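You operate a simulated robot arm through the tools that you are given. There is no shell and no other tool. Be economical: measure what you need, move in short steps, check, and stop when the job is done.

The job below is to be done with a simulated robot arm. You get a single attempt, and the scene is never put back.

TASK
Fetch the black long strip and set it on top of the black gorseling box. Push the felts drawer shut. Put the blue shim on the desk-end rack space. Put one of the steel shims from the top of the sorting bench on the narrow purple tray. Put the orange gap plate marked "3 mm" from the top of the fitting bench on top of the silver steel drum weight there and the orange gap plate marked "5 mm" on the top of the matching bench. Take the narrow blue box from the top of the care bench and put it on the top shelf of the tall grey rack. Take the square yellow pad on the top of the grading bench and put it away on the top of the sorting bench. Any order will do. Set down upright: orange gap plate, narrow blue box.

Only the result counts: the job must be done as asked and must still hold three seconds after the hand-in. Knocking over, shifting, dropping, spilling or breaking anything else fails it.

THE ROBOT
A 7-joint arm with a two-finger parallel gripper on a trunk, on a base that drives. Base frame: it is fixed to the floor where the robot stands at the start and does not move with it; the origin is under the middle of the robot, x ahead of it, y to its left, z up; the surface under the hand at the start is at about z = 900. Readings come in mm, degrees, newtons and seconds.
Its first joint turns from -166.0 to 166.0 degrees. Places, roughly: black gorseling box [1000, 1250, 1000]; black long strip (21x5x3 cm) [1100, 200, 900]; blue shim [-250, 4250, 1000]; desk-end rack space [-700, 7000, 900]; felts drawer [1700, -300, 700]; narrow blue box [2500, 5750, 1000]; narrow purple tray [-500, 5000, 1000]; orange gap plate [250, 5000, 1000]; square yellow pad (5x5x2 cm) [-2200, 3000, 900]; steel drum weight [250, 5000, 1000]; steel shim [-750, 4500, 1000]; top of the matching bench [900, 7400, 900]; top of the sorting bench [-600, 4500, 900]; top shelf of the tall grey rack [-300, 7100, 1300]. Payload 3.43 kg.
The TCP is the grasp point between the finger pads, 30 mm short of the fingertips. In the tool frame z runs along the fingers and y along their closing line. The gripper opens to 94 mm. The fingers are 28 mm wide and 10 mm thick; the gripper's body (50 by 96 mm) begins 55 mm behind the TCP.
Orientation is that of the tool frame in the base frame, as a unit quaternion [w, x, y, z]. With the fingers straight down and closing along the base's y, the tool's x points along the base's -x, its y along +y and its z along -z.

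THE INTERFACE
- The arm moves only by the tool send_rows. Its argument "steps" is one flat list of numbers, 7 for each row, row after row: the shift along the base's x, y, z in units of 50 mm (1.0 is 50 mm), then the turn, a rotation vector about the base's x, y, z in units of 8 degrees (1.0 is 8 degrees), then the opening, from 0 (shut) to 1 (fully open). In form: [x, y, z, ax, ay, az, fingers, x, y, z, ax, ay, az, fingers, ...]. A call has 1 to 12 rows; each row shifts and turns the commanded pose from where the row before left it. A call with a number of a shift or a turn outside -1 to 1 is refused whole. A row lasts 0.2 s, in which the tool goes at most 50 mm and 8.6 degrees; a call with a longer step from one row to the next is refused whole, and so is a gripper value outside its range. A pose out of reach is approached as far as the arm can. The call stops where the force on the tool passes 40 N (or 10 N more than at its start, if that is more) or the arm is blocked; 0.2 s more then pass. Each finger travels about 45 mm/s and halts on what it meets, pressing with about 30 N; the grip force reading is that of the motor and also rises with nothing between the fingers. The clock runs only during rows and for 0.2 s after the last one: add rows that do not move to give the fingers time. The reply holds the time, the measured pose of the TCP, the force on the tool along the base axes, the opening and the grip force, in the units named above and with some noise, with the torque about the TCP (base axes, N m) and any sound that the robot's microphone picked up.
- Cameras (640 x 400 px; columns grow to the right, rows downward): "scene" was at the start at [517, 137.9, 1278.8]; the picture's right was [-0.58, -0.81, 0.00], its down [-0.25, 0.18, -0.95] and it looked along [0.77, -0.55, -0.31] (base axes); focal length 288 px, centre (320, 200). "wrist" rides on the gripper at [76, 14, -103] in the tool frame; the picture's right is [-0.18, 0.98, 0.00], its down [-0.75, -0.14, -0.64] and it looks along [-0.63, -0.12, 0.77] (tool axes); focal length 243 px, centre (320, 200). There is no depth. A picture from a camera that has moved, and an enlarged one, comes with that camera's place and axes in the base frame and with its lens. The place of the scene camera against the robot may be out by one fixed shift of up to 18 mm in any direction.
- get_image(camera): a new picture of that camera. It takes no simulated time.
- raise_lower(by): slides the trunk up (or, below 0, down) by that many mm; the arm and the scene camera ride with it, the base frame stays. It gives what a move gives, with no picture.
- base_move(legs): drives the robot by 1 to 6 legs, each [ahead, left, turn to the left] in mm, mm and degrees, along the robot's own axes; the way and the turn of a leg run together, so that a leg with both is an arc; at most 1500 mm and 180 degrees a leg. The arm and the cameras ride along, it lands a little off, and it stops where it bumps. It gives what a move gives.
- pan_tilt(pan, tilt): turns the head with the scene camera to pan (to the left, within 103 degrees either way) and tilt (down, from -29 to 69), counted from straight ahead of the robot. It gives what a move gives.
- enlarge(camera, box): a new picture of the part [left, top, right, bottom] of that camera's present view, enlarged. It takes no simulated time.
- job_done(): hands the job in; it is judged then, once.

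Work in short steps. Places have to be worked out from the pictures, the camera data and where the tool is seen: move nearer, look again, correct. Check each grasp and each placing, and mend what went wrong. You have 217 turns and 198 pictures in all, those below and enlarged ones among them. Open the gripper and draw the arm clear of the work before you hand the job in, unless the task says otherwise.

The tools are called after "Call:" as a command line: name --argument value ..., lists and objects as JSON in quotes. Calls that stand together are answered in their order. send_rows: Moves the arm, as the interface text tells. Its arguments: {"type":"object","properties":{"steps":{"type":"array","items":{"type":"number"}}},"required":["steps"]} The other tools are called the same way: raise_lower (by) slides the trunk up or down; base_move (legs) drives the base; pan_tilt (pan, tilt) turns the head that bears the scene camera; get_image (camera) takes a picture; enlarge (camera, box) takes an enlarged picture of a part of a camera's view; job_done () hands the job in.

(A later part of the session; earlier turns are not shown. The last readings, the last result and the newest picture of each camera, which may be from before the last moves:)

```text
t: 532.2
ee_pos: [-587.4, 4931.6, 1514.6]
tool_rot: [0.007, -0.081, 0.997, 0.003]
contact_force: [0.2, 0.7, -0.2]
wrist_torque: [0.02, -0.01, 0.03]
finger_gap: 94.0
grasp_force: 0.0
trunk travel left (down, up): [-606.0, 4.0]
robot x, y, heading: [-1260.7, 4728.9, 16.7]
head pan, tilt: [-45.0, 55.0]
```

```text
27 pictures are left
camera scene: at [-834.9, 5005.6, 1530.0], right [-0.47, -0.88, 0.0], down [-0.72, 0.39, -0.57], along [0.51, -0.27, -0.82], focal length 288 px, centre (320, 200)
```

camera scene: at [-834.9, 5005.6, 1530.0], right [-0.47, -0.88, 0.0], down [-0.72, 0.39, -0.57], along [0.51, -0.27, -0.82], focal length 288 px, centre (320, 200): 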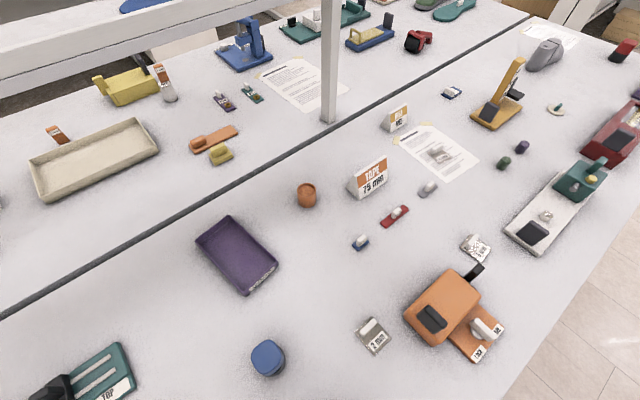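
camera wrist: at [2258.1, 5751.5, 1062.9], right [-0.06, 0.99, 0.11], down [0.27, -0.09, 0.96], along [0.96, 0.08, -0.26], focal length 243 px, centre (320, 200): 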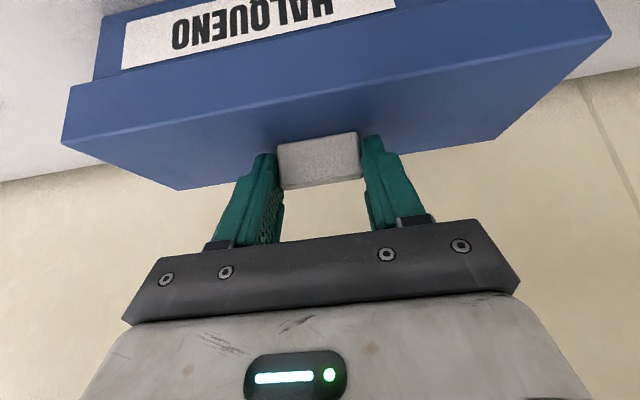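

Steel shims with mm labels lie at about [-785,4862], [-741,4541] and on the paper; I take the nearest. I shift the base so it lies to the right, and bring the hand above it.

Call:
base_move --legs '[[-106, 460, 0]]'

Call:
send_rows --steps '[0.07, -0.95, -0.2, 0, 0, 0, 1, 0.07, -0.95, -0.2, 0, 0, 0, 1, 0.07, -0.95, -0.2, 0, 0, 0, 1, 0.07, -0.95, -0.2, 0, 0, 0, 1, 0.07, -0.95, -0.2, 0, 0, 0, 1, 0.07, -0.95, -0.2, 0, 0, 0, 1, 0.07, -0.95, -0.2, 0, 0, 0, 1, 0.07, -0.95, -0.2, 0, 0, 0, 1, 0.07, -0.95, -0.2, 0, 0, 0, 1, 0, -0.4, -0.8, 0, 0, 0, 1, 0, 0, -0.9, 0, 0, 0, 1, 0, 0, -0.9, 0, 0, 0, 1]'

Call:
get_image --camera "wrist"

Call:
get_image --camera "scene"

```text
t: 535.1
ee_pos: [-825.4, 5338.3, 1513.7]
tool_rot: [0.008, -0.081, 0.997, 0.004]
contact_force: [0.3, 0.4, -0.1]
wrist_torque: [0.04, 0.01, -0.03]
finger_gap: 94.2
grasp_force: 0.1
trunk travel left (down, up): [-606.0, 4.0]
robot x, y, heading: [-1500.2, 5132.4, 17.1]
head pan, tilt: [-45.0, 55.0]
```

```text
t: 537.7
ee_pos: [-793.1, 4889.7, 1293.6]
tool_rot: [0.008, -0.082, 0.997, 0.003]
contact_force: [0.0, -0.3, 0.6]
wrist_torque: [0.04, -0.01, -0.02]
finger_gap: 94.1
grasp_force: 0.2
trunk travel left (down, up): [-606.0, 4.0]
robot x, y, heading: [-1500.4, 5133.4, 17.1]
head pan, tilt: [-45.0, 55.0]
```

```text
26 pictures are left
camera wrist: at [-872.2, 4890.1, 1395.1], right [0.02, 1.0, 0.01], down [0.76, -0.02, 0.65], along [0.65, -0.01, -0.76], focal length 243 px, centre (320, 200)
```

wrist: 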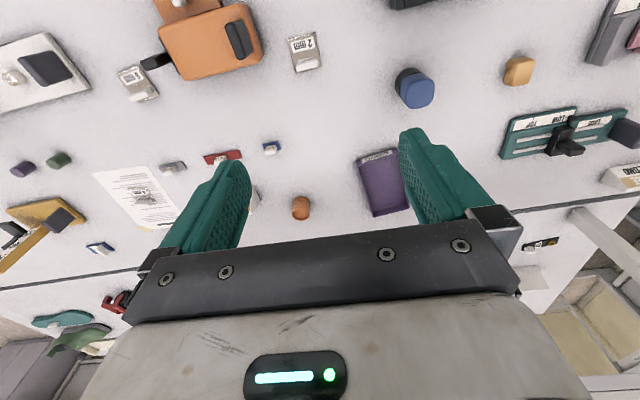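

```text
25 pictures are left
camera scene: at [-1072.2, 5412.8, 1530.1], right [-0.47, -0.88, 0.0], down [-0.72, 0.38, -0.57], along [0.51, -0.27, -0.82], focal length 288 px, centre (320, 200)
```

scene: 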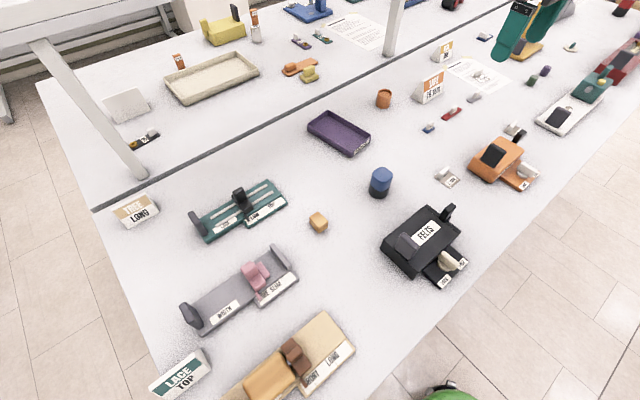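

The "2 mm" steel shim has its knob at about [-775, 4866]. I move above and descend to z≈1040 and check.

Call:
send_rows --steps '[0.36, -0.47, -0.6, 0, 0, 0, 1, 0, 0, -0.9, 0, 0, 0, 1, 0, 0, -0.9, 0, 0, 0, 1, 0, 0, -0.9, 0, 0, 0, 1, 0, 0, -0.9, 0, 0, 0, 1, 0, 0, -0.7, 0, 0, 0, 1, 0, 0, 0, 0, 0, 0, 1]'

Call:
get_image --camera "wrist"

Call:
get_image --camera "scene"

```text
t: 539.3
ee_pos: [-775.6, 4867.0, 1050.8]
tool_rot: [0.007, -0.081, 0.997, 0.002]
contact_force: [-0.2, -0.5, -0.3]
wrist_torque: [0.0, -0.01, 0.03]
finger_gap: 93.9
grasp_force: 0.1
trunk travel left (down, up): [-606.0, 4.0]
robot x, y, heading: [-1498.8, 5132.9, 17.2]
head pan, tilt: [-45.0, 55.0]
```

```text
24 pictures are left
camera wrist: at [-855.5, 4867.7, 1153.0], right [0.02, 1.0, 0.01], down [0.76, -0.02, 0.65], along [0.65, -0.01, -0.76], focal length 243 px, centre (320, 200)
```

wrist: 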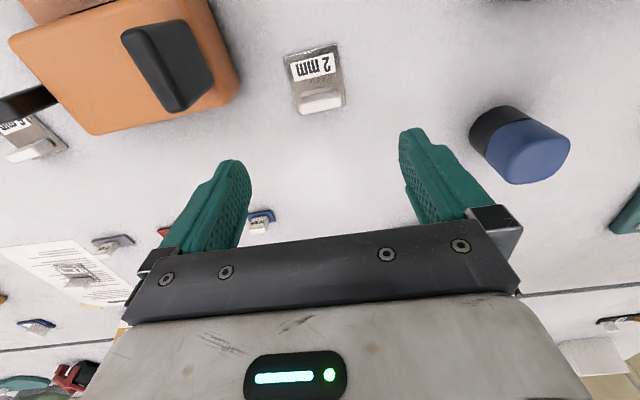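

```text
23 pictures are left
camera scene: at [-1072.2, 5412.9, 1530.0], right [-0.47, -0.88, 0.0], down [-0.72, 0.38, -0.57], along [0.51, -0.27, -0.82], focal length 288 px, centre (320, 200)
```

scene: 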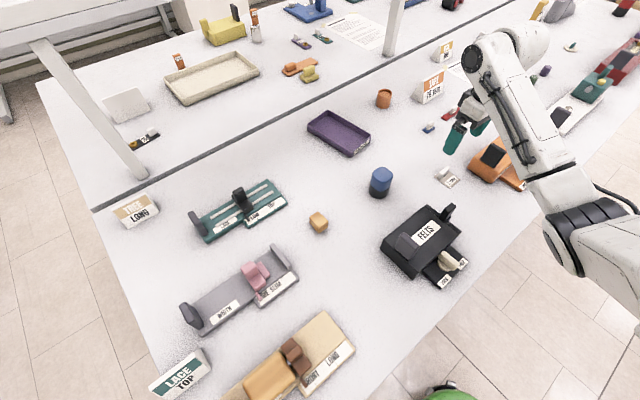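

Exactly aligned with the knob. I descend and close.

Call:
send_rows --steps '[0, 0, -0.9, 0, 0, 0, 1, 0, 0, -0.9, 0, 0, 0, 1, 0, 0, -0.46, 0, 0, 0, 1, 0, 0, 0, 0, 0, 0, 0.8, 0, 0, 0, 0, 0, 0, 0.6, 0, 0, 0, 0, 0, 0, 0.4, 0, 0, 0, 0, 0, 0, 0.2, 0, 0, 0, 0, 0, 0, 0, 0, 0, 0, 0, 0, 0, 0]'

Call:
send_rows --steps '[0, 0, 0.5, 0, 0, 0, 0, 0, 0, 0.9, 0, 0, 0, 0, 0, 0, 0.9, 0, 0, 0, 0, 0, 0, 0.9, 0, 0, 0, 0, 0, 0, 0.9, 0, 0, 0, 0, 0, 0, 0.9, 0, 0, 0, 0]'

Call:
get_image --camera "wrist"

```text
t: 541.3
ee_pos: [-776.7, 4869.2, 937.0]
tool_rot: [0.008, -0.081, 0.997, 0.003]
contact_force: [1.0, -0.6, -0.3]
wrist_torque: [-0.03, 0.02, 0.02]
finger_gap: 39.1
grasp_force: 29.8
trunk travel left (down, up): [-606.0, 4.0]
robot x, y, heading: [-1500.1, 5133.8, 17.0]
head pan, tilt: [-45.0, 55.0]
```

```text
t: 542.7
ee_pos: [-776.8, 4866.2, 1185.0]
tool_rot: [0.007, -0.08, 0.997, 0.005]
contact_force: [-0.7, -0.7, -0.8]
wrist_torque: [-0.02, 0.01, -0.01]
finger_gap: 39.1
grasp_force: 29.5
trunk travel left (down, up): [-606.0, 4.0]
robot x, y, heading: [-1501.9, 5133.8, 17.0]
head pan, tilt: [-45.0, 55.0]
```

```text
22 pictures are left
camera wrist: at [-855.5, 4866.9, 1287.2], right [0.02, 1.0, 0.01], down [0.76, -0.02, 0.65], along [0.65, -0.01, -0.76], focal length 243 px, centre (320, 200)
```

wrist: 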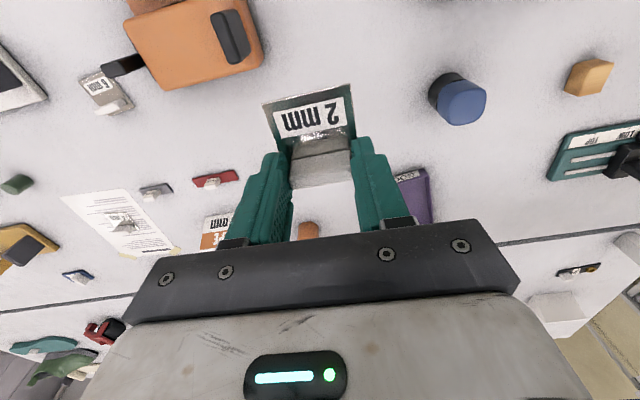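

The 2 mm steel shim is held. The tray's centre is about [-482, 5038]. I drive 200 mm ahead and bring the shim above the tray.

Call:
base_move --legs '[[200, 8, 0]]'

Call:
send_rows --steps '[0.6, 0.54, -0.2, 0, 0, 0, 0, 0.6, 0.54, -0.2, 0, 0, 0, 0, 0.6, 0.54, -0.2, 0, 0, 0, 0, 0.6, 0.54, -0.2, 0, 0, 0, 0, 0, 0, -0.9, 0, 0, 0, 0, 0, 0, -0.9, 0, 0, 0, 0, 0, 0, 0, 0, 0, 0, 0]'

Call:
get_image --camera "wrist"

Call:
get_image --camera "scene"

```text
t: 544.3
ee_pos: [-582.8, 4928.6, 1186.6]
tool_rot: [0.007, -0.078, 0.997, 0.003]
contact_force: [-0.6, 0.2, -0.3]
wrist_torque: [0.02, 0.02, -0.01]
finger_gap: 39.1
grasp_force: 30.2
trunk travel left (down, up): [-606.0, 4.0]
robot x, y, heading: [-1305.8, 5198.8, 17.1]
head pan, tilt: [-45.0, 55.0]
```

```text
t: 545.9
ee_pos: [-463.1, 5036.2, 1054.6]
tool_rot: [0.008, -0.078, 0.997, 0.003]
contact_force: [-0.2, -1.1, -0.4]
wrist_torque: [-0.01, -0.01, -0.01]
finger_gap: 38.9
grasp_force: 30.1
trunk travel left (down, up): [-606.0, 4.0]
robot x, y, heading: [-1306.6, 5199.1, 16.7]
head pan, tilt: [-45.0, 55.0]
```

```text
21 pictures are left
camera wrist: at [-542.0, 5038.0, 1156.6], right [0.03, 1.0, 0.01], down [0.76, -0.03, 0.65], along [0.65, -0.01, -0.76], focal length 243 px, centre (320, 200)
```

wrist: 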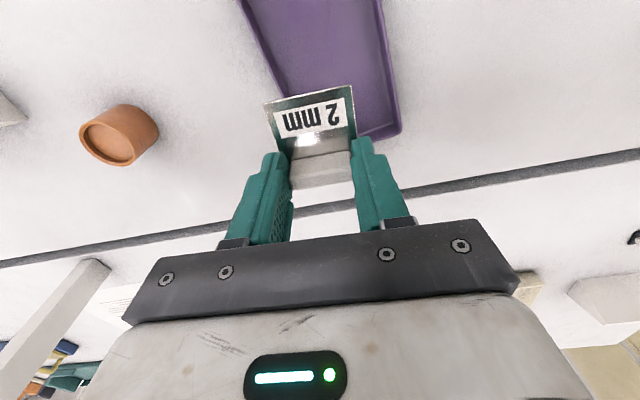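

```text
20 pictures are left
camera scene: at [-876.1, 5477.7, 1529.9], right [-0.47, -0.88, 0.0], down [-0.72, 0.39, -0.57], along [0.5, -0.27, -0.82], focal length 288 px, centre (320, 200)
```

scene: 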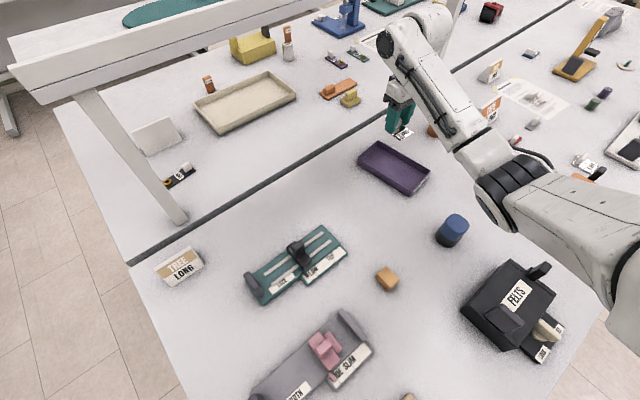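

The tray centre is about [-505, 5040]. I shift by (-28,+5) and lower into the tray.

Call:
send_rows --steps '[-0.56, 0.1, 0, 0, 0, 0, 0, 0, 0, -0.8, 0, 0, 0, 0, 0, 0, -0.8, 0, 0, 0, 0, 0, 0, 0, 0, 0, 0, 0]'

Call:
get_image --camera "wrist"

```text
t: 546.9
ee_pos: [-492.7, 5042.7, 974.5]
tool_rot: [0.008, -0.078, 0.997, 0.003]
contact_force: [-0.6, 0.9, -0.1]
wrist_torque: [0.03, 0.03, 0.0]
finger_gap: 39.0
grasp_force: 30.1
trunk travel left (down, up): [-606.0, 4.0]
robot x, y, heading: [-1304.8, 5197.6, 16.6]
head pan, tilt: [-45.0, 55.0]
```

```text
19 pictures are left
camera wrist: at [-570.6, 5043.7, 1076.0], right [0.03, 1.0, 0.01], down [0.76, -0.03, 0.65], along [0.65, -0.01, -0.76], focal length 243 px, centre (320, 200)
```

wrist: 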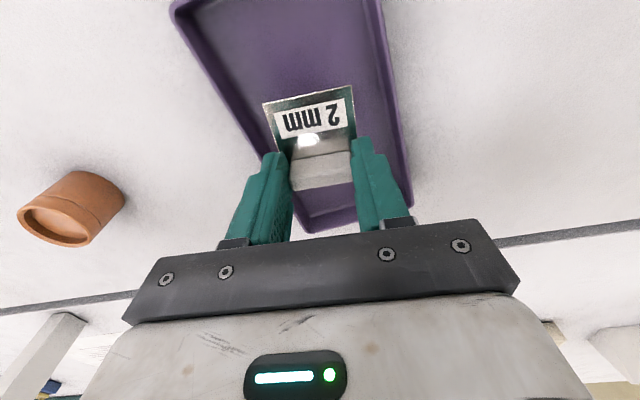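

Over the tray; I shift 8 mm to +y and lower to contact.

Call:
send_rows --steps '[0, 0.16, -0.3, 0, 0, 0, 0, 0, 0, -0.16, 0, 0, 0, 0]'

Call:
send_rows --steps '[0, 0, -0.1, 0, 0, 0, 0]'

Call:
send_rows --steps '[0, 0, -0.08, 0, 0, 0, 0]'

Call:
send_rows --steps '[0, 0, -0.06, 0, 0, 0, 0]'

```text
t: 547.5
ee_pos: [-492.9, 5051.4, 951.7]
tool_rot: [0.008, -0.078, 0.997, 0.004]
contact_force: [0.3, 0.8, -0.9]
wrist_torque: [0.0, 0.0, 0.01]
finger_gap: 38.9
grasp_force: 30.0
trunk travel left (down, up): [-606.0, 4.0]
robot x, y, heading: [-1306.1, 5199.4, 16.5]
head pan, tilt: [-45.0, 55.0]
```

```text
t: 547.9
ee_pos: [-492.3, 5050.2, 946.9]
tool_rot: [0.007, -0.078, 0.997, 0.003]
contact_force: [0.7, 0.3, -0.6]
wrist_torque: [0.0, -0.03, -0.02]
finger_gap: 38.6
grasp_force: 30.3
trunk travel left (down, up): [-606.0, 4.0]
robot x, y, heading: [-1307.0, 5200.5, 16.5]
head pan, tilt: [-45.0, 55.0]
```

```text
t: 548.3
ee_pos: [-491.4, 5050.1, 943.6]
tool_rot: [0.008, -0.077, 0.997, 0.003]
contact_force: [-0.2, 0.3, -0.3]
wrist_torque: [0.02, -0.05, 0.02]
finger_gap: 39.0
grasp_force: 29.9
trunk travel left (down, up): [-606.0, 4.0]
robot x, y, heading: [-1309.4, 5204.6, 17.0]
head pan, tilt: [-45.0, 55.0]
```

```text
t: 548.7
ee_pos: [-492.0, 5051.6, 940.3]
tool_rot: [0.007, -0.078, 0.997, 0.002]
contact_force: [0.4, -0.1, -1.0]
wrist_torque: [0.03, -0.01, -0.01]
finger_gap: 38.8
grasp_force: 30.6
trunk travel left (down, up): [-606.0, 4.0]
robot x, y, heading: [-1306.9, 5199.3, 16.6]
head pan, tilt: [-45.0, 55.0]
```

Nearly touching; I release and lift.

Call:
send_rows --steps '[0, 0, -0.02, 0, 0, 0, 0.46, 0, 0, 0, 0, 0, 0, 0.5, 0, 0, 0, 0, 0, 0, 0.54, 0, 0, 0, 0, 0, 0, 0.55, 0, 0, 0.4, 0, 0, 0, 0.55, 0, 0, 0.9, 0, 0, 0, 0.7, 0, 0, 0.9, 0, 0, 0, 1, 0, 0, 0.9, 0, 0, 0, 1, 0, 0, 0.9, 0, 0, 0, 1]'

Call:
get_image --camera "wrist"

```text
t: 550.7
ee_pos: [-490.1, 5048.3, 1140.3]
tool_rot: [0.005, -0.077, 0.997, 0.003]
contact_force: [-0.5, 0.4, -0.4]
wrist_torque: [-0.06, 0.0, 0.0]
finger_gap: 94.2
grasp_force: 0.0
trunk travel left (down, up): [-606.0, 4.0]
robot x, y, heading: [-1303.7, 5199.8, 16.7]
head pan, tilt: [-45.0, 55.0]
```

```text
18 pictures are left
camera wrist: at [-568.7, 5049.7, 1241.6], right [0.03, 1.0, 0.01], down [0.76, -0.03, 0.65], along [0.65, -0.01, -0.76], focal length 243 px, centre (320, 200)
```

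wrist: 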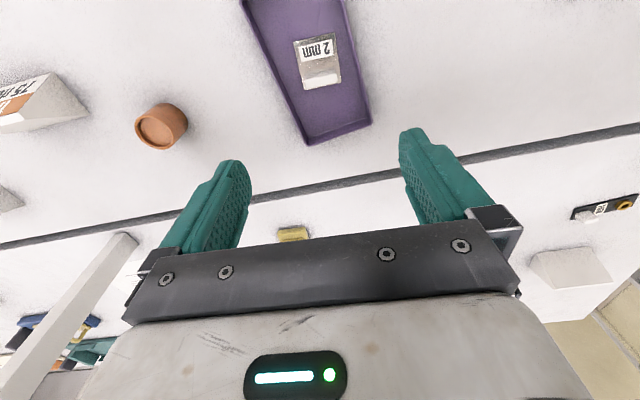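

The steel shim lies in the tray. Next the blue shim near [-275, 4178]: I raise, pull back a little and drive south along the bench.

Call:
send_rows --steps '[-0.5, -0.1, 0.8, 0, 0, 0, 1, -0.5, -0.1, 0.8, 0, 0, 0, 1, -0.5, -0.1, 0.8, 0, 0, 0, 1, -0.5, -0.1, 0.8, 0, 0, 0, 1, -0.5, -0.1, 0.6, 0, 0, 0, 1]'

Call:
base_move --legs '[[-106, -876, 0]]'

Call:
send_rows --steps '[0.8, 0.1, -0.3, 0, 0, 0, 1, 0.8, 0.1, -0.3, 0, 0, 0, 1, 0.5, 0, -0.8, 0, 0, 0, 1, 0, 0, -0.8, 0, 0, 0, 1, 0, 0, -0.8, 0, 0, 0, 1]'

Call:
get_image --camera "wrist"

```text
t: 551.9
ee_pos: [-616.8, 5026.6, 1332.7]
tool_rot: [0.007, -0.079, 0.997, 0.003]
contact_force: [0.4, 0.8, -1.1]
wrist_torque: [0.01, 0.02, -0.01]
finger_gap: 94.4
grasp_force: 0.1
trunk travel left (down, up): [-606.0, 4.0]
robot x, y, heading: [-1304.8, 5198.9, 16.9]
head pan, tilt: [-45.0, 55.0]
```

```text
t: 556.5
ee_pos: [-463.2, 4166.3, 1331.5]
tool_rot: [0.007, -0.082, 0.997, 0.004]
contact_force: [-0.6, -0.2, 0.5]
wrist_torque: [0.04, 0.01, 0.0]
finger_gap: 94.0
grasp_force: 0.1
trunk travel left (down, up): [-606.0, 4.0]
robot x, y, heading: [-1152.2, 4338.0, 17.0]
head pan, tilt: [-45.0, 55.0]
```

```text
t: 557.7
ee_pos: [-357.7, 4178.6, 1182.3]
tool_rot: [0.008, -0.083, 0.997, 0.002]
contact_force: [-0.8, -0.1, 0.0]
wrist_torque: [0.0, -0.03, 0.02]
finger_gap: 93.9
grasp_force: 0.0
trunk travel left (down, up): [-606.0, 4.0]
robot x, y, heading: [-1156.0, 4336.4, 17.2]
head pan, tilt: [-45.0, 55.0]
```

```text
17 pictures are left
camera wrist: at [-438.1, 4177.5, 1282.9], right [0.02, 1.0, 0.01], down [0.76, -0.02, 0.65], along [0.65, -0.01, -0.76], focal length 243 px, centre (320, 200)
```

wrist: 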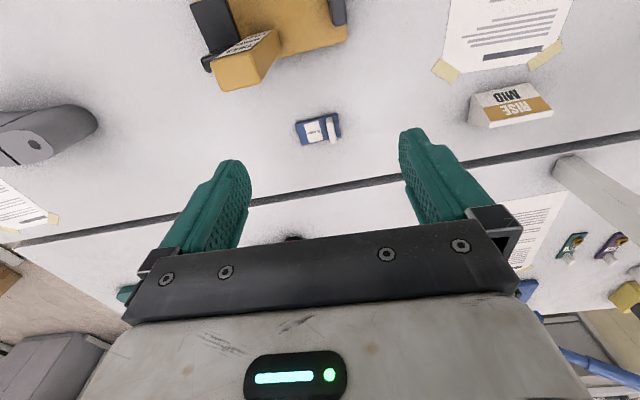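

The blue shim's knob is at about [-272, 4193], its thin side along y. I move over it, descend to z≈1040 and check the arm's clearance with the scene camera.

Call:
send_rows --steps '[0.86, 0.14, -0.3, 0, 0, 0, 1, 0.86, 0.14, -0.3, 0, 0, 0, 1, 0, 0, -0.8, 0, 0, 0, 1, 0, 0, -0.8, 0, 0, 0, 1, 0, 0, -0.6, 0, 0, 0, 1, 0, 0, 0, 0, 0, 0, 1]'

Call:
get_image --camera "scene"

```text
t: 559.1
ee_pos: [-272.5, 4189.6, 1042.9]
tool_rot: [0.007, -0.082, 0.997, 0.004]
contact_force: [-0.6, -0.1, -0.4]
wrist_torque: [-0.01, 0.02, -0.03]
finger_gap: 94.1
grasp_force: 0.1
trunk travel left (down, up): [-606.0, 4.0]
robot x, y, heading: [-1156.0, 4335.3, 17.0]
head pan, tilt: [-45.0, 55.0]
```

```text
16 pictures are left
camera scene: at [-726.0, 4617.2, 1529.9], right [-0.47, -0.88, 0.0], down [-0.72, 0.38, -0.57], along [0.51, -0.27, -0.82], focal length 288 px, centre (320, 200)
```

scene: 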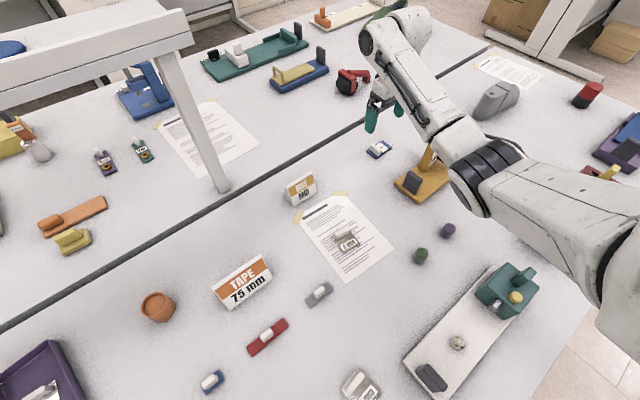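

This one matches the given place, and the arm is clear. I descend and grip the knob.

Call:
send_rows --steps '[0, 0.06, -0.8, 0, 0, 0, 1, 0, 0, -0.8, 0, 0, 0, 1, 0, 0, -0.5, 0, 0, 0, 1, 0, 0, 0, 0, 0, 0, 0.8, 0, 0, 0, 0, 0, 0, 0.6, 0, 0, 0, 0, 0, 0, 0.4, 0, 0, 0, 0, 0, 0, 0.2, 0, 0, 0, 0, 0, 0, 0, 0, 0, 0, 0, 0, 0, 0, 0, 0, 0, 0, 0, 0, 0]'

Call:
send_rows --steps '[0, 0, 0.5, 0, 0, 0, 0, 0, 0, 0.9, 0, 0, 0, 0, 0, 0, 0.9, 0, 0, 0, 0, 0, 0, 0.9, 0, 0, 0, 0, -0.5, 0, 0.8, 0, 0, 0, 0, -0.5, 0, 0.8, 0, 0, 0, 0, -0.5, 0, 0.8, 0, 0, 0, 0, -0.5, 0, 0.8, 0, 0, 0, 0]'

Call:
get_image --camera "wrist"

```text
t: 561.3
ee_pos: [-272.1, 4194.0, 937.8]
tool_rot: [0.008, -0.082, 0.997, 0.003]
contact_force: [-0.7, -0.1, 1.5]
wrist_torque: [-0.08, 0.01, 0.01]
finger_gap: 9.6
grasp_force: 29.9
trunk travel left (down, up): [-606.0, 4.0]
robot x, y, heading: [-1154.7, 4340.6, 17.0]
head pan, tilt: [-45.0, 55.0]
```

```text
t: 563.1
ee_pos: [-368.7, 4191.2, 1259.5]
tool_rot: [0.007, -0.083, 0.997, 0.003]
contact_force: [0.4, 0.7, -0.6]
wrist_torque: [0.02, 0.01, -0.03]
finger_gap: 9.3
grasp_force: 29.9
trunk travel left (down, up): [-606.0, 4.0]
robot x, y, heading: [-1151.5, 4338.0, 17.2]
head pan, tilt: [-45.0, 55.0]
```

```text
15 pictures are left
camera wrist: at [-447.7, 4191.6, 1360.8], right [0.02, 1.0, 0.01], down [0.76, -0.02, 0.65], along [0.65, -0.01, -0.76], focal length 243 px, centre (320, 200)
```

wrist: 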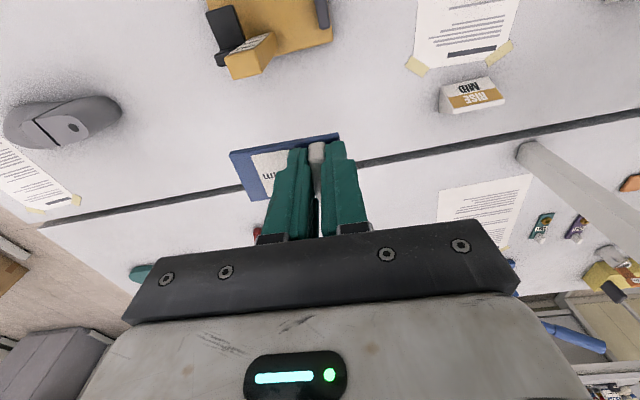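

The blue shim is held. I pull the hand in and drive north through the west aisle and corridor to the grey rack's desk end.

Call:
send_rows --steps '[-0.7, -0.2, 0.6, 0, 0, 0, 0, -0.7, -0.2, 0.6, 0, 0, 0, 0, -0.7, -0.2, 0.6, 0, 0, 0, 0, -0.7, -0.2, 0.6, 0, 0, 0, 0]'

Call:
base_move --legs '[[-250, 0, 0], [0, 0, 85], [820, 0, 0], [810, 0, 0]]'

Call:
base_move --legs '[[0, -1000, 0]]'

Call:
pan_tilt --pan -15 --tilt 35

Call:
get_image --camera "scene"

```text
t: 564.1
ee_pos: [-509.5, 4151.6, 1378.4]
tool_rot: [0.006, -0.083, 0.997, 0.003]
contact_force: [-0.5, 0.7, -0.4]
wrist_torque: [0.0, 0.02, -0.04]
finger_gap: 9.6
grasp_force: 30.3
trunk travel left (down, up): [-606.0, 4.0]
robot x, y, heading: [-1152.5, 4338.8, 16.9]
head pan, tilt: [-45.0, 55.0]
```

```text
t: 577.6
ee_pos: [-1458.6, 6515.3, 1376.6]
tool_rot: [-0.004, 0.727, -0.686, -0.007]
contact_force: [0.0, -0.3, -0.7]
wrist_torque: [-0.04, -0.02, 0.05]
finger_gap: 9.5
grasp_force: 30.0
trunk travel left (down, up): [-606.0, 4.0]
robot x, y, heading: [-1707.4, 5897.5, 100.8]
head pan, tilt: [-45.0, 55.0]
```

```text
t: 582.7
ee_pos: [-503.9, 6713.0, 1376.7]
tool_rot: [-0.003, 0.731, -0.682, -0.008]
contact_force: [0.2, -0.3, -0.1]
wrist_torque: [0.01, 0.0, 0.0]
finger_gap: 9.6
grasp_force: 29.9
trunk travel left (down, up): [-606.0, 4.0]
robot x, y, heading: [-750.9, 6086.1, 101.9]
head pan, tilt: [-45.0, 55.0]
```

```text
t: 583.7
ee_pos: [-504.3, 6713.1, 1377.0]
tool_rot: [-0.004, 0.732, -0.681, -0.008]
contact_force: [0.3, 0.0, 0.3]
wrist_torque: [0.02, 0.0, 0.01]
finger_gap: 9.5
grasp_force: 30.2
trunk travel left (down, up): [-606.0, 4.0]
robot x, y, heading: [-747.8, 6090.9, 102.2]
head pan, tilt: [-15.0, 35.0]
```

```text
14 pictures are left
camera scene: at [-1024.6, 6566.1, 1558.2], right [1.0, -0.06, 0.0], down [-0.03, -0.57, -0.82], along [0.05, 0.82, -0.57], focal length 288 px, centre (320, 200)
```

scene: 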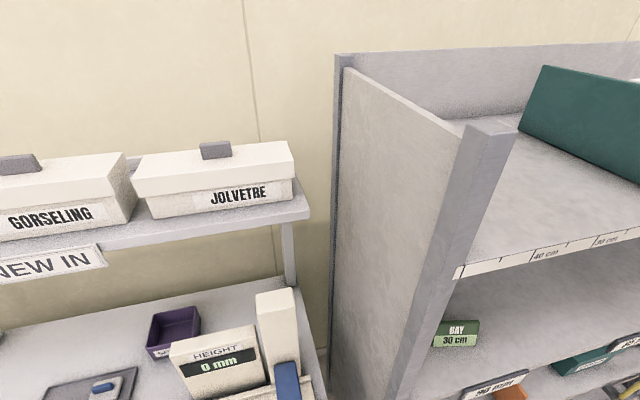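

I look at the rack's desk-end bay.

Call:
pan_tilt --pan -48 --tilt 40

Call:
send_rows --steps '[0, 0, 0, 0, 0, 0, 0, 0, 0, 0, 0, 0, 0, 0, 0, 0, 0, 0, 0, 0, 0]'

Call:
get_image --camera "scene"

```text
t: 584.6
ee_pos: [-503.8, 6713.4, 1378.4]
tool_rot: [-0.004, 0.732, -0.681, -0.007]
contact_force: [-0.6, -0.1, -0.7]
wrist_torque: [0.0, -0.03, -0.01]
finger_gap: 9.7
grasp_force: 30.0
trunk travel left (down, up): [-606.0, 4.0]
robot x, y, heading: [-746.7, 6092.2, 101.9]
head pan, tilt: [-48.0, 40.0]
```

```text
t: 585.4
ee_pos: [-504.6, 6713.3, 1377.8]
tool_rot: [-0.004, 0.732, -0.681, -0.007]
contact_force: [1.2, 1.0, 0.4]
wrist_torque: [0.0, 0.02, -0.01]
finger_gap: 9.8
grasp_force: 29.9
trunk travel left (down, up): [-606.0, 4.0]
robot x, y, heading: [-747.8, 6087.5, 101.5]
head pan, tilt: [-48.0, 40.0]
```

```text
13 pictures are left
camera scene: at [-979.4, 6546.8, 1550.7], right [0.81, -0.59, 0.0], down [-0.38, -0.52, -0.77], along [0.45, 0.62, -0.64], focal length 288 px, centre (320, 200)
```

scene: 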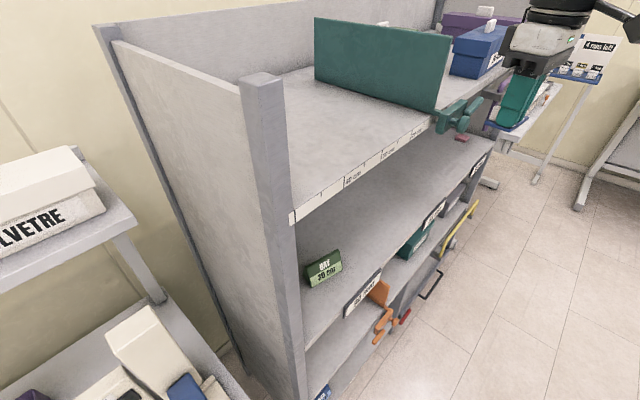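

The mid shelf (z≈900) bay at the desk end is free beside its BAY tag. I tilt the tool 35° and bring the shim in front of the bay at lower height.

Call:
send_rows --steps '[0, 0, -0.8, 0.997, 0.07, 0, 0, 0, 0, -0.8, 0.997, 0.07, 0, 0, 0, 0, -0.8, 0.997, 0.07, 0, 0, 0, 0, -0.8, 0.997, 0.07, 0, 0, 0, 0, -0.8, 0.4, 0.03, 0, 0, -0.9, 0, -0.3, 0, 0, 0, 0, -0.9, 0, -0.3, 0, 0, 0, 0, -0.9, 0, -0.3, 0, 0, 0, 0, 0, 0, -0.9, 0, 0, 0, 0, 0, 0, -0.9, 0, 0, 0, 0, 0, 0, -0.9, 0, 0, 0, 0, 0, 0, 0, 0, 0, 0, 0]'

Call:
get_image --camera "scene"

Call:
get_image --camera "wrist"

```text
t: 588.0
ee_pos: [-628.9, 6730.0, 985.6]
tool_rot: [-0.209, 0.696, -0.647, -0.228]
contact_force: [0.6, 0.1, -0.2]
wrist_torque: [0.0, -0.01, -0.03]
finger_gap: 9.5
grasp_force: 30.1
out of reach, approached as far as the arm can: row 7, 8
trunk travel left (down, up): [-606.0, 4.0]
robot x, y, heading: [-747.0, 6090.8, 101.8]
head pan, tilt: [-48.0, 40.0]
```

```text
12 pictures are left
camera scene: at [-979.6, 6546.7, 1550.7], right [0.81, -0.59, 0.0], down [-0.38, -0.52, -0.77], along [0.45, 0.62, -0.64], focal length 288 px, centre (320, 200)
```

scene: 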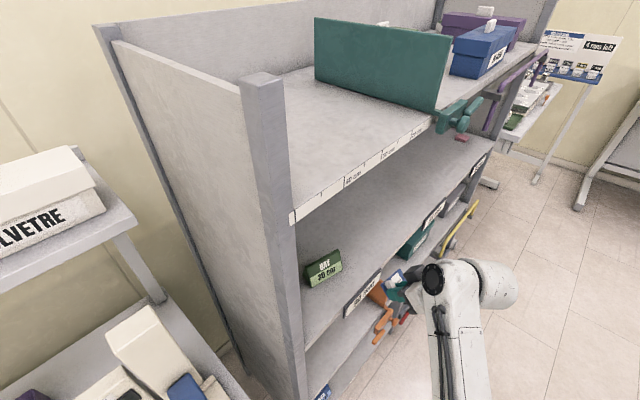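

```text
11 pictures are left
camera wrist: at [-633.6, 6607.1, 1023.3], right [-0.99, 0.08, 0.11], down [0.13, 0.24, 0.96], along [0.05, 0.97, -0.25], focal length 243 px, centre (320, 200)
```

wrist: 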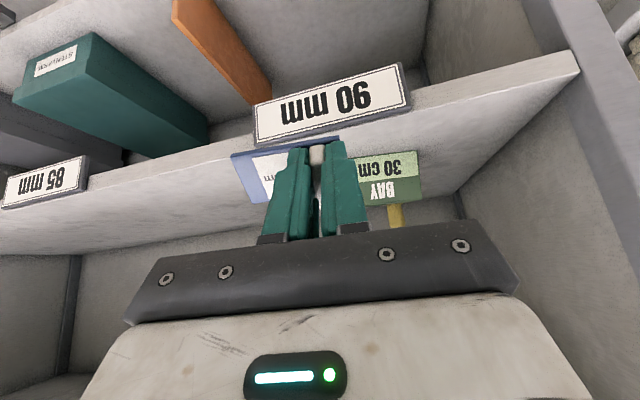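

Path into the bay is clear above the shelf edge (z≈906). I move the shim in and lower it.

Call:
send_rows --steps '[0.2, 0.8, 0, 0, 0, 0, 0, 0.1, 0.9, 0, 0, 0, 0, 0, 0, 0.95, 0, 0, 0, 0, 0, 0, 0.95, 0, 0, 0, 0, 0, 0, 0.3, -0.3, 0, 0, 0, 0, 0, 0, -0.3, 0, 0, 0, 0, 0, 0, 0, 0, 0, 0, 0]'

Call:
send_rows --steps '[0, 0, -0.1, 0, 0, 0, 0]'

Call:
send_rows --steps '[0, 0, -0.08, 0, 0, 0, 0]'

Call:
get_image --camera "wrist"

```text
t: 589.6
ee_pos: [-607.7, 6923.9, 954.4]
tool_rot: [-0.209, 0.697, -0.647, -0.228]
contact_force: [0.0, 1.4, -0.8]
wrist_torque: [0.01, -0.01, -0.02]
finger_gap: 9.3
grasp_force: 29.9
trunk travel left (down, up): [-606.0, 4.0]
robot x, y, heading: [-748.6, 6090.6, 101.7]
head pan, tilt: [-48.0, 40.0]
```

```text
t: 590.0
ee_pos: [-609.3, 6923.7, 948.5]
tool_rot: [-0.209, 0.696, -0.647, -0.228]
contact_force: [-0.6, -0.6, -0.4]
wrist_torque: [-0.04, 0.0, 0.01]
finger_gap: 9.5
grasp_force: 29.8
trunk travel left (down, up): [-606.0, 4.0]
robot x, y, heading: [-746.3, 6089.4, 101.9]
head pan, tilt: [-48.0, 40.0]
```

```text
t: 590.4
ee_pos: [-610.7, 6923.8, 945.7]
tool_rot: [-0.21, 0.696, -0.648, -0.228]
contact_force: [0.3, -0.4, -0.5]
wrist_torque: [-0.04, 0.01, 0.02]
finger_gap: 9.5
grasp_force: 30.3
trunk travel left (down, up): [-606.0, 4.0]
robot x, y, heading: [-746.6, 6088.5, 101.8]
head pan, tilt: [-48.0, 40.0]
```

```text
10 pictures are left
camera wrist: at [-614.7, 6800.0, 983.4], right [-0.99, 0.08, 0.11], down [0.13, 0.24, 0.96], along [0.05, 0.97, -0.25], focal length 243 px, centre (320, 200)
```

wrist: 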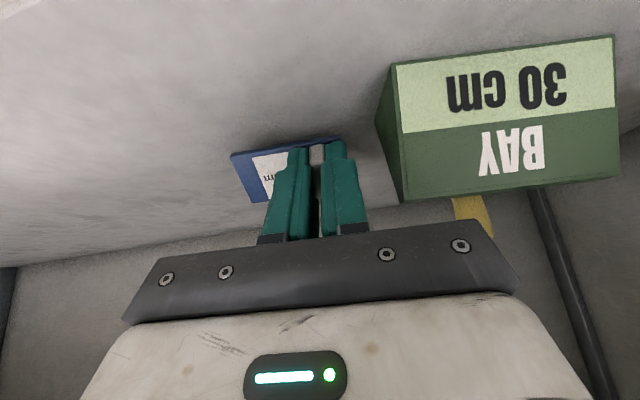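

The shim is inside the bay. I lower to contact and release gently.

Call:
send_rows --steps '[0, 0, -0.08, 0, 0, 0, 0]'

Call:
send_rows --steps '[0, 0, -0.06, 0, 0, 0, 0]'

Call:
send_rows --steps '[0, 0, -0.06, 0, 0, 0, 0]'

Call:
send_rows --steps '[0, 0, -0.06, 0, 0, 0, 0]'

```text
t: 590.8
ee_pos: [-610.7, 6923.5, 942.6]
tool_rot: [-0.21, 0.696, -0.648, -0.227]
contact_force: [0.2, -0.4, -0.1]
wrist_torque: [0.0, 0.02, -0.01]
finger_gap: 9.5
grasp_force: 29.9
trunk travel left (down, up): [-606.0, 4.0]
robot x, y, heading: [-750.3, 6086.9, 101.7]
head pan, tilt: [-48.0, 40.0]
```

```text
t: 591.2
ee_pos: [-610.4, 6923.5, 939.3]
tool_rot: [-0.21, 0.696, -0.648, -0.228]
contact_force: [-0.6, -0.2, -0.5]
wrist_torque: [0.01, -0.01, 0.0]
finger_gap: 9.6
grasp_force: 30.0
trunk travel left (down, up): [-606.0, 4.0]
robot x, y, heading: [-747.6, 6087.0, 101.8]
head pan, tilt: [-48.0, 40.0]
```

```text
t: 591.6
ee_pos: [-610.8, 6925.3, 936.4]
tool_rot: [-0.21, 0.696, -0.648, -0.228]
contact_force: [-0.6, -0.6, 4.3]
wrist_torque: [0.01, -0.08, -0.01]
finger_gap: 9.4
grasp_force: 29.8
trunk travel left (down, up): [-606.0, 4.0]
robot x, y, heading: [-749.9, 6087.7, 101.7]
head pan, tilt: [-48.0, 40.0]
```

```text
t: 592.0
ee_pos: [-609.3, 6925.0, 935.8]
tool_rot: [-0.212, 0.696, -0.646, -0.23]
contact_force: [-2.9, -3.1, 17.3]
wrist_torque: [0.11, -0.02, -0.05]
finger_gap: 9.8
grasp_force: 30.5
trunk travel left (down, up): [-606.0, 4.0]
robot x, y, heading: [-747.7, 6087.6, 101.9]
head pan, tilt: [-48.0, 40.0]
```

Contact. I open just enough and withdraw along the tool axis.

Call:
send_rows --steps '[0, 0, 0.02, 0, 0, 0, 0.12, 0, 0, 0, 0, 0, 0, 0.15, 0, 0, 0, 0, 0, 0, 0.19, 0, 0, 0, 0, 0, 0, 0.2, 0.01, -0.2, 0.28, 0, 0, 0, 0.2, 0.02, -0.4, 0.5, 0, 0, 0, 0.2, 0, -0.7, 0.3, 0, 0, 0, 0.2, 0, -0.9, 0.1, 0, 0, 0, 0.3, 0, -0.9, 0, 0, 0, 0, 0.5, 0, -0.9, 0, 0, 0, 0, 0.5]'

Call:
get_image --camera "wrist"

```text
t: 594.2
ee_pos: [-606.6, 6722.3, 993.5]
tool_rot: [-0.209, 0.697, -0.647, -0.228]
contact_force: [-0.5, 0.1, 0.9]
wrist_torque: [0.02, 0.0, -0.03]
finger_gap: 47.3
grasp_force: 0.1
trunk travel left (down, up): [-606.0, 4.0]
robot x, y, heading: [-745.4, 6086.0, 101.7]
head pan, tilt: [-48.0, 40.0]
```

```text
9 pictures are left
camera wrist: at [-612.0, 6599.9, 1031.4], right [-0.99, 0.08, 0.11], down [0.13, 0.24, 0.96], along [0.05, 0.97, -0.25], focal length 243 px, centre (320, 200)
```

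wrist: 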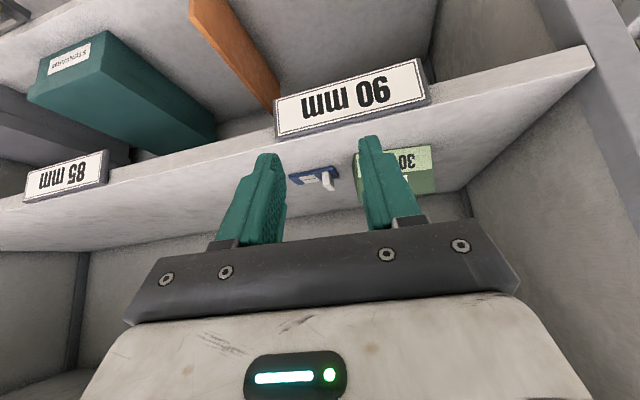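

The blue shim lies flat in the bay with its knob up. Now the yellow pad: I raise and straighten the tool, then drive back to the west aisle and south.

Call:
send_rows --steps '[0, -0.3, 0.6, 0, 0, 0, 1, 0, -0.3, 0.8, -0.997, -0.07, 0, 1, 0, -0.2, 0.8, -0.997, -0.07, 0, 1, 0, -0.1, 0.8, -0.997, -0.07, 0, 1, 0, 0, 0.8, -0.997, -0.07, 0, 1, 0, 0, 0.8, -0.4, -0.03, 0, 1, 0, 0, 0.8, 0, 0, 0, 1, 0, 0, 0.8, 0, 0, 0, 1, 0, 0, 0.8, 0, 0, 0, 1]'

Call:
base_move --legs '[[0, 1000, 0], [0, 0, 89.5]]'

Call:
base_move --legs '[[130, 1070, 0], [130, 1070, 0], [120, 1070, 0]]'

Call:
pan_tilt --pan -25 --tilt 35

Call:
get_image --camera "scene"

```text
t: 596.2
ee_pos: [-614.2, 6688.2, 1209.1]
tool_rot: [-0.004, 0.732, -0.681, -0.009]
contact_force: [-0.2, 0.9, -0.5]
wrist_torque: [0.02, 0.01, -0.05]
finger_gap: 94.0
grasp_force: 0.0
out of reach, approached as far as the arm can: row 3, 4, 5, 7, 8, 9
trunk travel left (down, up): [-606.0, 4.0]
robot x, y, heading: [-747.0, 6087.8, 101.7]
head pan, tilt: [-48.0, 40.0]
```

```text
t: 605.1
ee_pos: [-2317.3, 6050.3, 1208.4]
tool_rot: [0.003, 1.0, 0.015, -0.01]
contact_force: [-0.2, -0.2, 0.3]
wrist_torque: [0.0, 0.01, 0.01]
finger_gap: 94.0
grasp_force: 0.1
trunk travel left (down, up): [-606.0, 4.0]
robot x, y, heading: [-1721.0, 5891.0, -171.0]
head pan, tilt: [-48.0, 40.0]
```

```text
t: 621.0
ee_pos: [-2205.4, 2826.9, 1208.6]
tool_rot: [0.004, 1.0, -0.004, -0.01]
contact_force: [0.6, 0.0, -0.8]
wrist_torque: [-0.01, 0.0, 0.0]
finger_gap: 94.3
grasp_force: 0.0
trunk travel left (down, up): [-606.0, 4.0]
robot x, y, heading: [-1616.0, 2645.3, -172.7]
head pan, tilt: [-48.0, 40.0]
```

```text
t: 621.9
ee_pos: [-2206.7, 2826.3, 1208.0]
tool_rot: [0.004, 1.0, -0.004, -0.01]
contact_force: [-0.5, -0.8, -1.0]
wrist_torque: [-0.03, -0.01, 0.0]
finger_gap: 93.8
grasp_force: 0.1
trunk travel left (down, up): [-606.0, 4.0]
robot x, y, heading: [-1620.2, 2645.6, -172.7]
head pan, tilt: [-25.0, 35.0]
```

```text
8 pictures are left
camera scene: at [-2116.9, 2420.7, 1558.2], right [0.3, 0.95, 0.0], down [0.55, -0.17, -0.82], along [-0.78, 0.25, -0.57], focal length 288 px, centre (320, 200)
```

scene: 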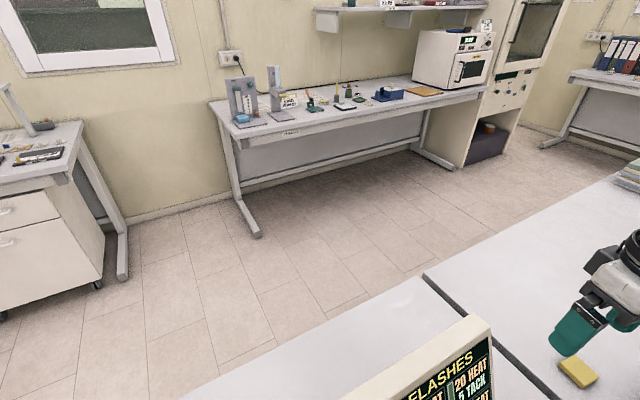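

The yellow pad is at about [-2228, 3028], just right of the hand. I move above it and look with the wrist camera.

Call:
send_rows --steps '[-0.1, 0.9, 0, 0, 0, 0, 1, -0.1, 0.9, 0, 0, 0, 0, 1, -0.1, 0.9, 0, 0, 0, 0, 1, -0.1, 0.9, 0, 0, 0, 0, 1, 0, 0.4, -0.6, 0, 0, 0, 1, 0, 0, -0.8, 0, 0, 0, 1, 0, 0, 0, 0, 0, 0, 1]'

Call:
get_image --camera "wrist"

```text
t: 623.5
ee_pos: [-2223.0, 3030.1, 1139.2]
tool_rot: [0.003, 1.0, -0.004, -0.01]
contact_force: [0.1, 0.2, -0.2]
wrist_torque: [0.0, -0.01, -0.02]
finger_gap: 93.9
grasp_force: 0.1
trunk travel left (down, up): [-606.0, 4.0]
robot x, y, heading: [-1620.6, 2645.3, -172.5]
head pan, tilt: [-25.0, 35.0]
```

```text
7 pictures are left
camera wrist: at [-2145.7, 3015.7, 1240.7], right [-0.19, -0.98, 0.01], down [-0.74, 0.15, 0.66], along [-0.64, 0.12, -0.76], focal length 243 px, centre (320, 200)
```

wrist: 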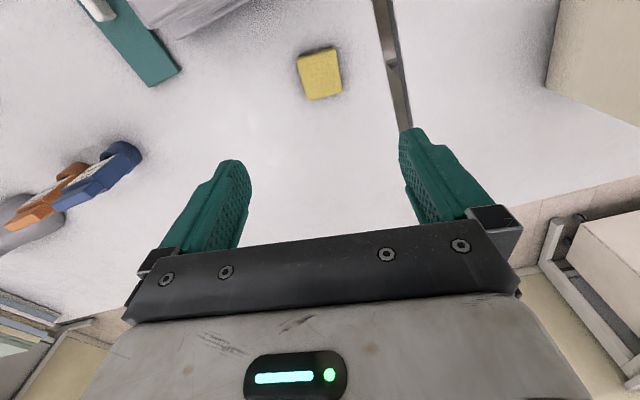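

Aligned with the pad (closing along y). I descend and grip it.

Call:
send_rows --steps '[0, 0, -0.9, 0, 0, 0, 1, 0, 0, -0.9, 0, 0, 0, 1, 0, 0, -0.9, 0, 0, 0, 1, 0, 0, -0.9, 0, 0, 0, 1, 0, 0, -0.46, 0, 0, 0, 1, 0, 0, 0, 0, 0, 0, 0.8, 0, 0, 0, 0, 0, 0, 0.6, 0, 0, 0, 0, 0, 0, 0.4, 0, 0, 0, 0, 0, 0, 0.2, 0, 0, 0, 0, 0, 0, 0, 0, 0, 0, 0, 0, 0, 0]'

Call:
send_rows --steps '[0, 0, 0.5, 0, 0, 0, 0, 0, 0, 0.9, 0, 0, 0, 0, 0, 0, 0.9, 0, 0, 0, 0, 0, 0, 0.9, 0, 0, 0, 0, 0, 0, 0.9, 0, 0, 0, 0, 0, 0, 0.9, 0, 0, 0, 0, 0, 0, 0.9, 0, 0, 0, 0]'

Call:
get_image --camera "wrist"

```text
t: 625.9
ee_pos: [-2225.1, 3028.2, 936.7]
tool_rot: [0.003, 1.0, -0.004, -0.01]
contact_force: [0.3, 0.1, 0.3]
wrist_torque: [-0.01, 0.0, 0.0]
finger_gap: 46.4
grasp_force: 30.3
trunk travel left (down, up): [-606.0, 4.0]
robot x, y, heading: [-1616.9, 2650.6, -172.6]
head pan, tilt: [-25.0, 35.0]
```

```text
t: 627.5
ee_pos: [-2224.8, 3026.5, 1208.1]
tool_rot: [0.004, 1.0, -0.003, -0.012]
contact_force: [0.6, 0.6, 0.0]
wrist_torque: [-0.01, -0.04, 0.03]
finger_gap: 46.2
grasp_force: 30.2
out of reach, approached as far as the arm can: row 7
trunk travel left (down, up): [-606.0, 4.0]
robot x, y, heading: [-1620.2, 2644.2, -172.8]
head pan, tilt: [-25.0, 35.0]
```

```text
6 pictures are left
camera wrist: at [-2146.5, 3012.1, 1308.5], right [-0.19, -0.98, 0.01], down [-0.74, 0.15, 0.66], along [-0.65, 0.12, -0.75], focal length 243 px, centre (320, 200)
```

wrist: 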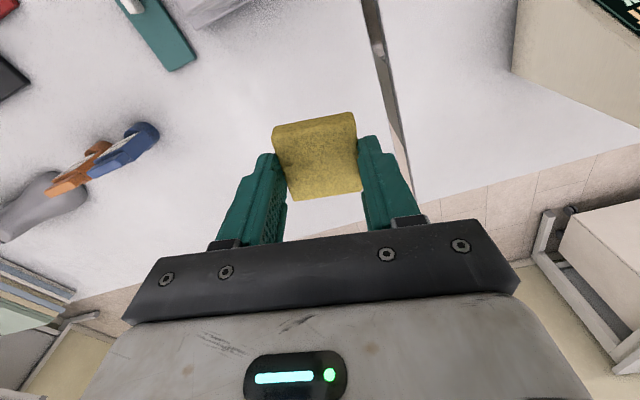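

The pad is held. I back away, turn right to face east (away from the sign), and drive north to the sorting bench.

Call:
base_move --legs '[[-170, 0, 0], [0, 0, -176], [145, 810, 0], [145, 810, 0], [145, 808, 0]]'

Call:
get_image --camera "wrist"

```text
t: 647.6
ee_pos: [-1027.0, 4779.3, 1208.0]
tool_rot: [0.012, -0.078, 0.997, 0.004]
contact_force: [-0.2, 0.0, -0.8]
wrist_torque: [-0.01, -0.03, 0.0]
finger_gap: 46.3
grasp_force: 29.8
trunk travel left (down, up): [-606.0, 4.0]
robot x, y, heading: [-1687.8, 5050.7, 16.6]
head pan, tilt: [-25.0, 35.0]
```

```text
5 pictures are left
camera wrist: at [-1106.6, 4778.5, 1308.1], right [0.03, 1.0, 0.01], down [0.75, -0.03, 0.66], along [0.66, -0.01, -0.75], focal length 243 px, centre (320, 200)
```

wrist: 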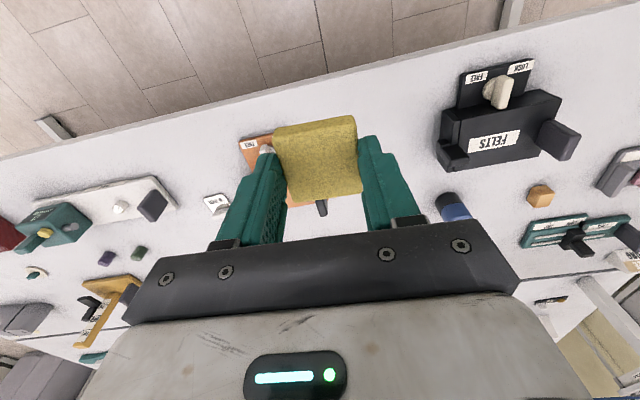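

There is free space between the orange device and the FELTS device; I aim at [-835, 4893] and descend there.

Call:
send_rows --steps '[0.77, 0.46, 0, 0, 0, 0, 0, 0.77, 0.46, 0, 0, 0, 0, 0, 0.77, 0.46, 0, 0, 0, 0, 0, 0.77, 0.46, 0, 0, 0, 0, 0, 0.77, 0.46, 0, 0, 0, 0, 0, 0, 0, -0.9, 0, 0, 0, 0, 0, 0, -0.9, 0, 0, 0, 0, 0, 0, -0.9, 0, 0, 0, 0, 0, 0, -0.9, 0, 0, 0, 0, 0, 0, 0, 0, 0, 0, 0]'

Call:
get_image --camera "wrist"

```text
t: 649.8
ee_pos: [-836.3, 4893.3, 1027.3]
tool_rot: [0.011, -0.079, 0.997, 0.003]
contact_force: [-0.6, 0.1, -1.2]
wrist_torque: [-0.04, -0.01, -0.01]
finger_gap: 46.3
grasp_force: 30.1
trunk travel left (down, up): [-606.0, 4.0]
robot x, y, heading: [-1685.9, 5055.5, 16.8]
head pan, tilt: [-25.0, 35.0]
```

```text
4 pictures are left
camera wrist: at [-915.6, 4894.2, 1127.8], right [0.03, 1.0, 0.01], down [0.75, -0.03, 0.66], along [0.66, -0.01, -0.75], focal length 243 px, centre (320, 200)
```

wrist: 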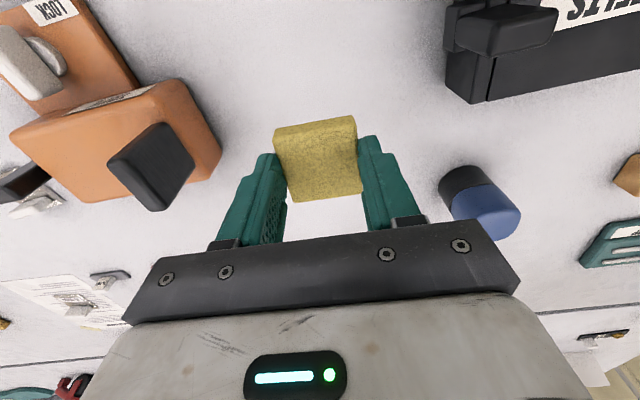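

Clear below. I lower to the bench and release.

Call:
send_rows --steps '[0, 0, -0.9, 0, 0, 0, 0, 0, 0, -0.76, 0, 0, 0, 0, 0, 0, -0.06, 0, 0, 0, 0]'

Call:
send_rows --steps '[0, 0, -0.05, 0, 0, 0, 0]'

Call:
send_rows --steps '[0, 0, -0.04, 0, 0, 0, 0]'

```text
t: 650.6
ee_pos: [-836.1, 4893.1, 939.7]
tool_rot: [0.012, -0.078, 0.997, 0.005]
contact_force: [-0.8, -0.4, 0.0]
wrist_torque: [-0.01, 0.02, -0.04]
finger_gap: 46.2
grasp_force: 30.1
trunk travel left (down, up): [-606.0, 4.0]
robot x, y, heading: [-1684.3, 5054.2, 16.9]
head pan, tilt: [-25.0, 35.0]
```

```text
t: 651.0
ee_pos: [-834.5, 4893.8, 938.1]
tool_rot: [0.011, -0.078, 0.997, 0.005]
contact_force: [-0.3, -0.1, 0.6]
wrist_torque: [0.01, -0.01, 0.01]
finger_gap: 46.5
grasp_force: 30.1
trunk travel left (down, up): [-606.0, 4.0]
robot x, y, heading: [-1685.3, 5052.7, 16.5]
head pan, tilt: [-25.0, 35.0]
```

```text
t: 651.4
ee_pos: [-835.3, 4893.1, 937.9]
tool_rot: [0.013, -0.079, 0.997, 0.004]
contact_force: [0.7, 1.2, 6.2]
wrist_torque: [-0.06, 0.1, -0.04]
finger_gap: 46.1
grasp_force: 30.0
trunk travel left (down, up): [-606.0, 4.0]
robot x, y, heading: [-1689.3, 5055.3, 16.7]
head pan, tilt: [-25.0, 35.0]
```

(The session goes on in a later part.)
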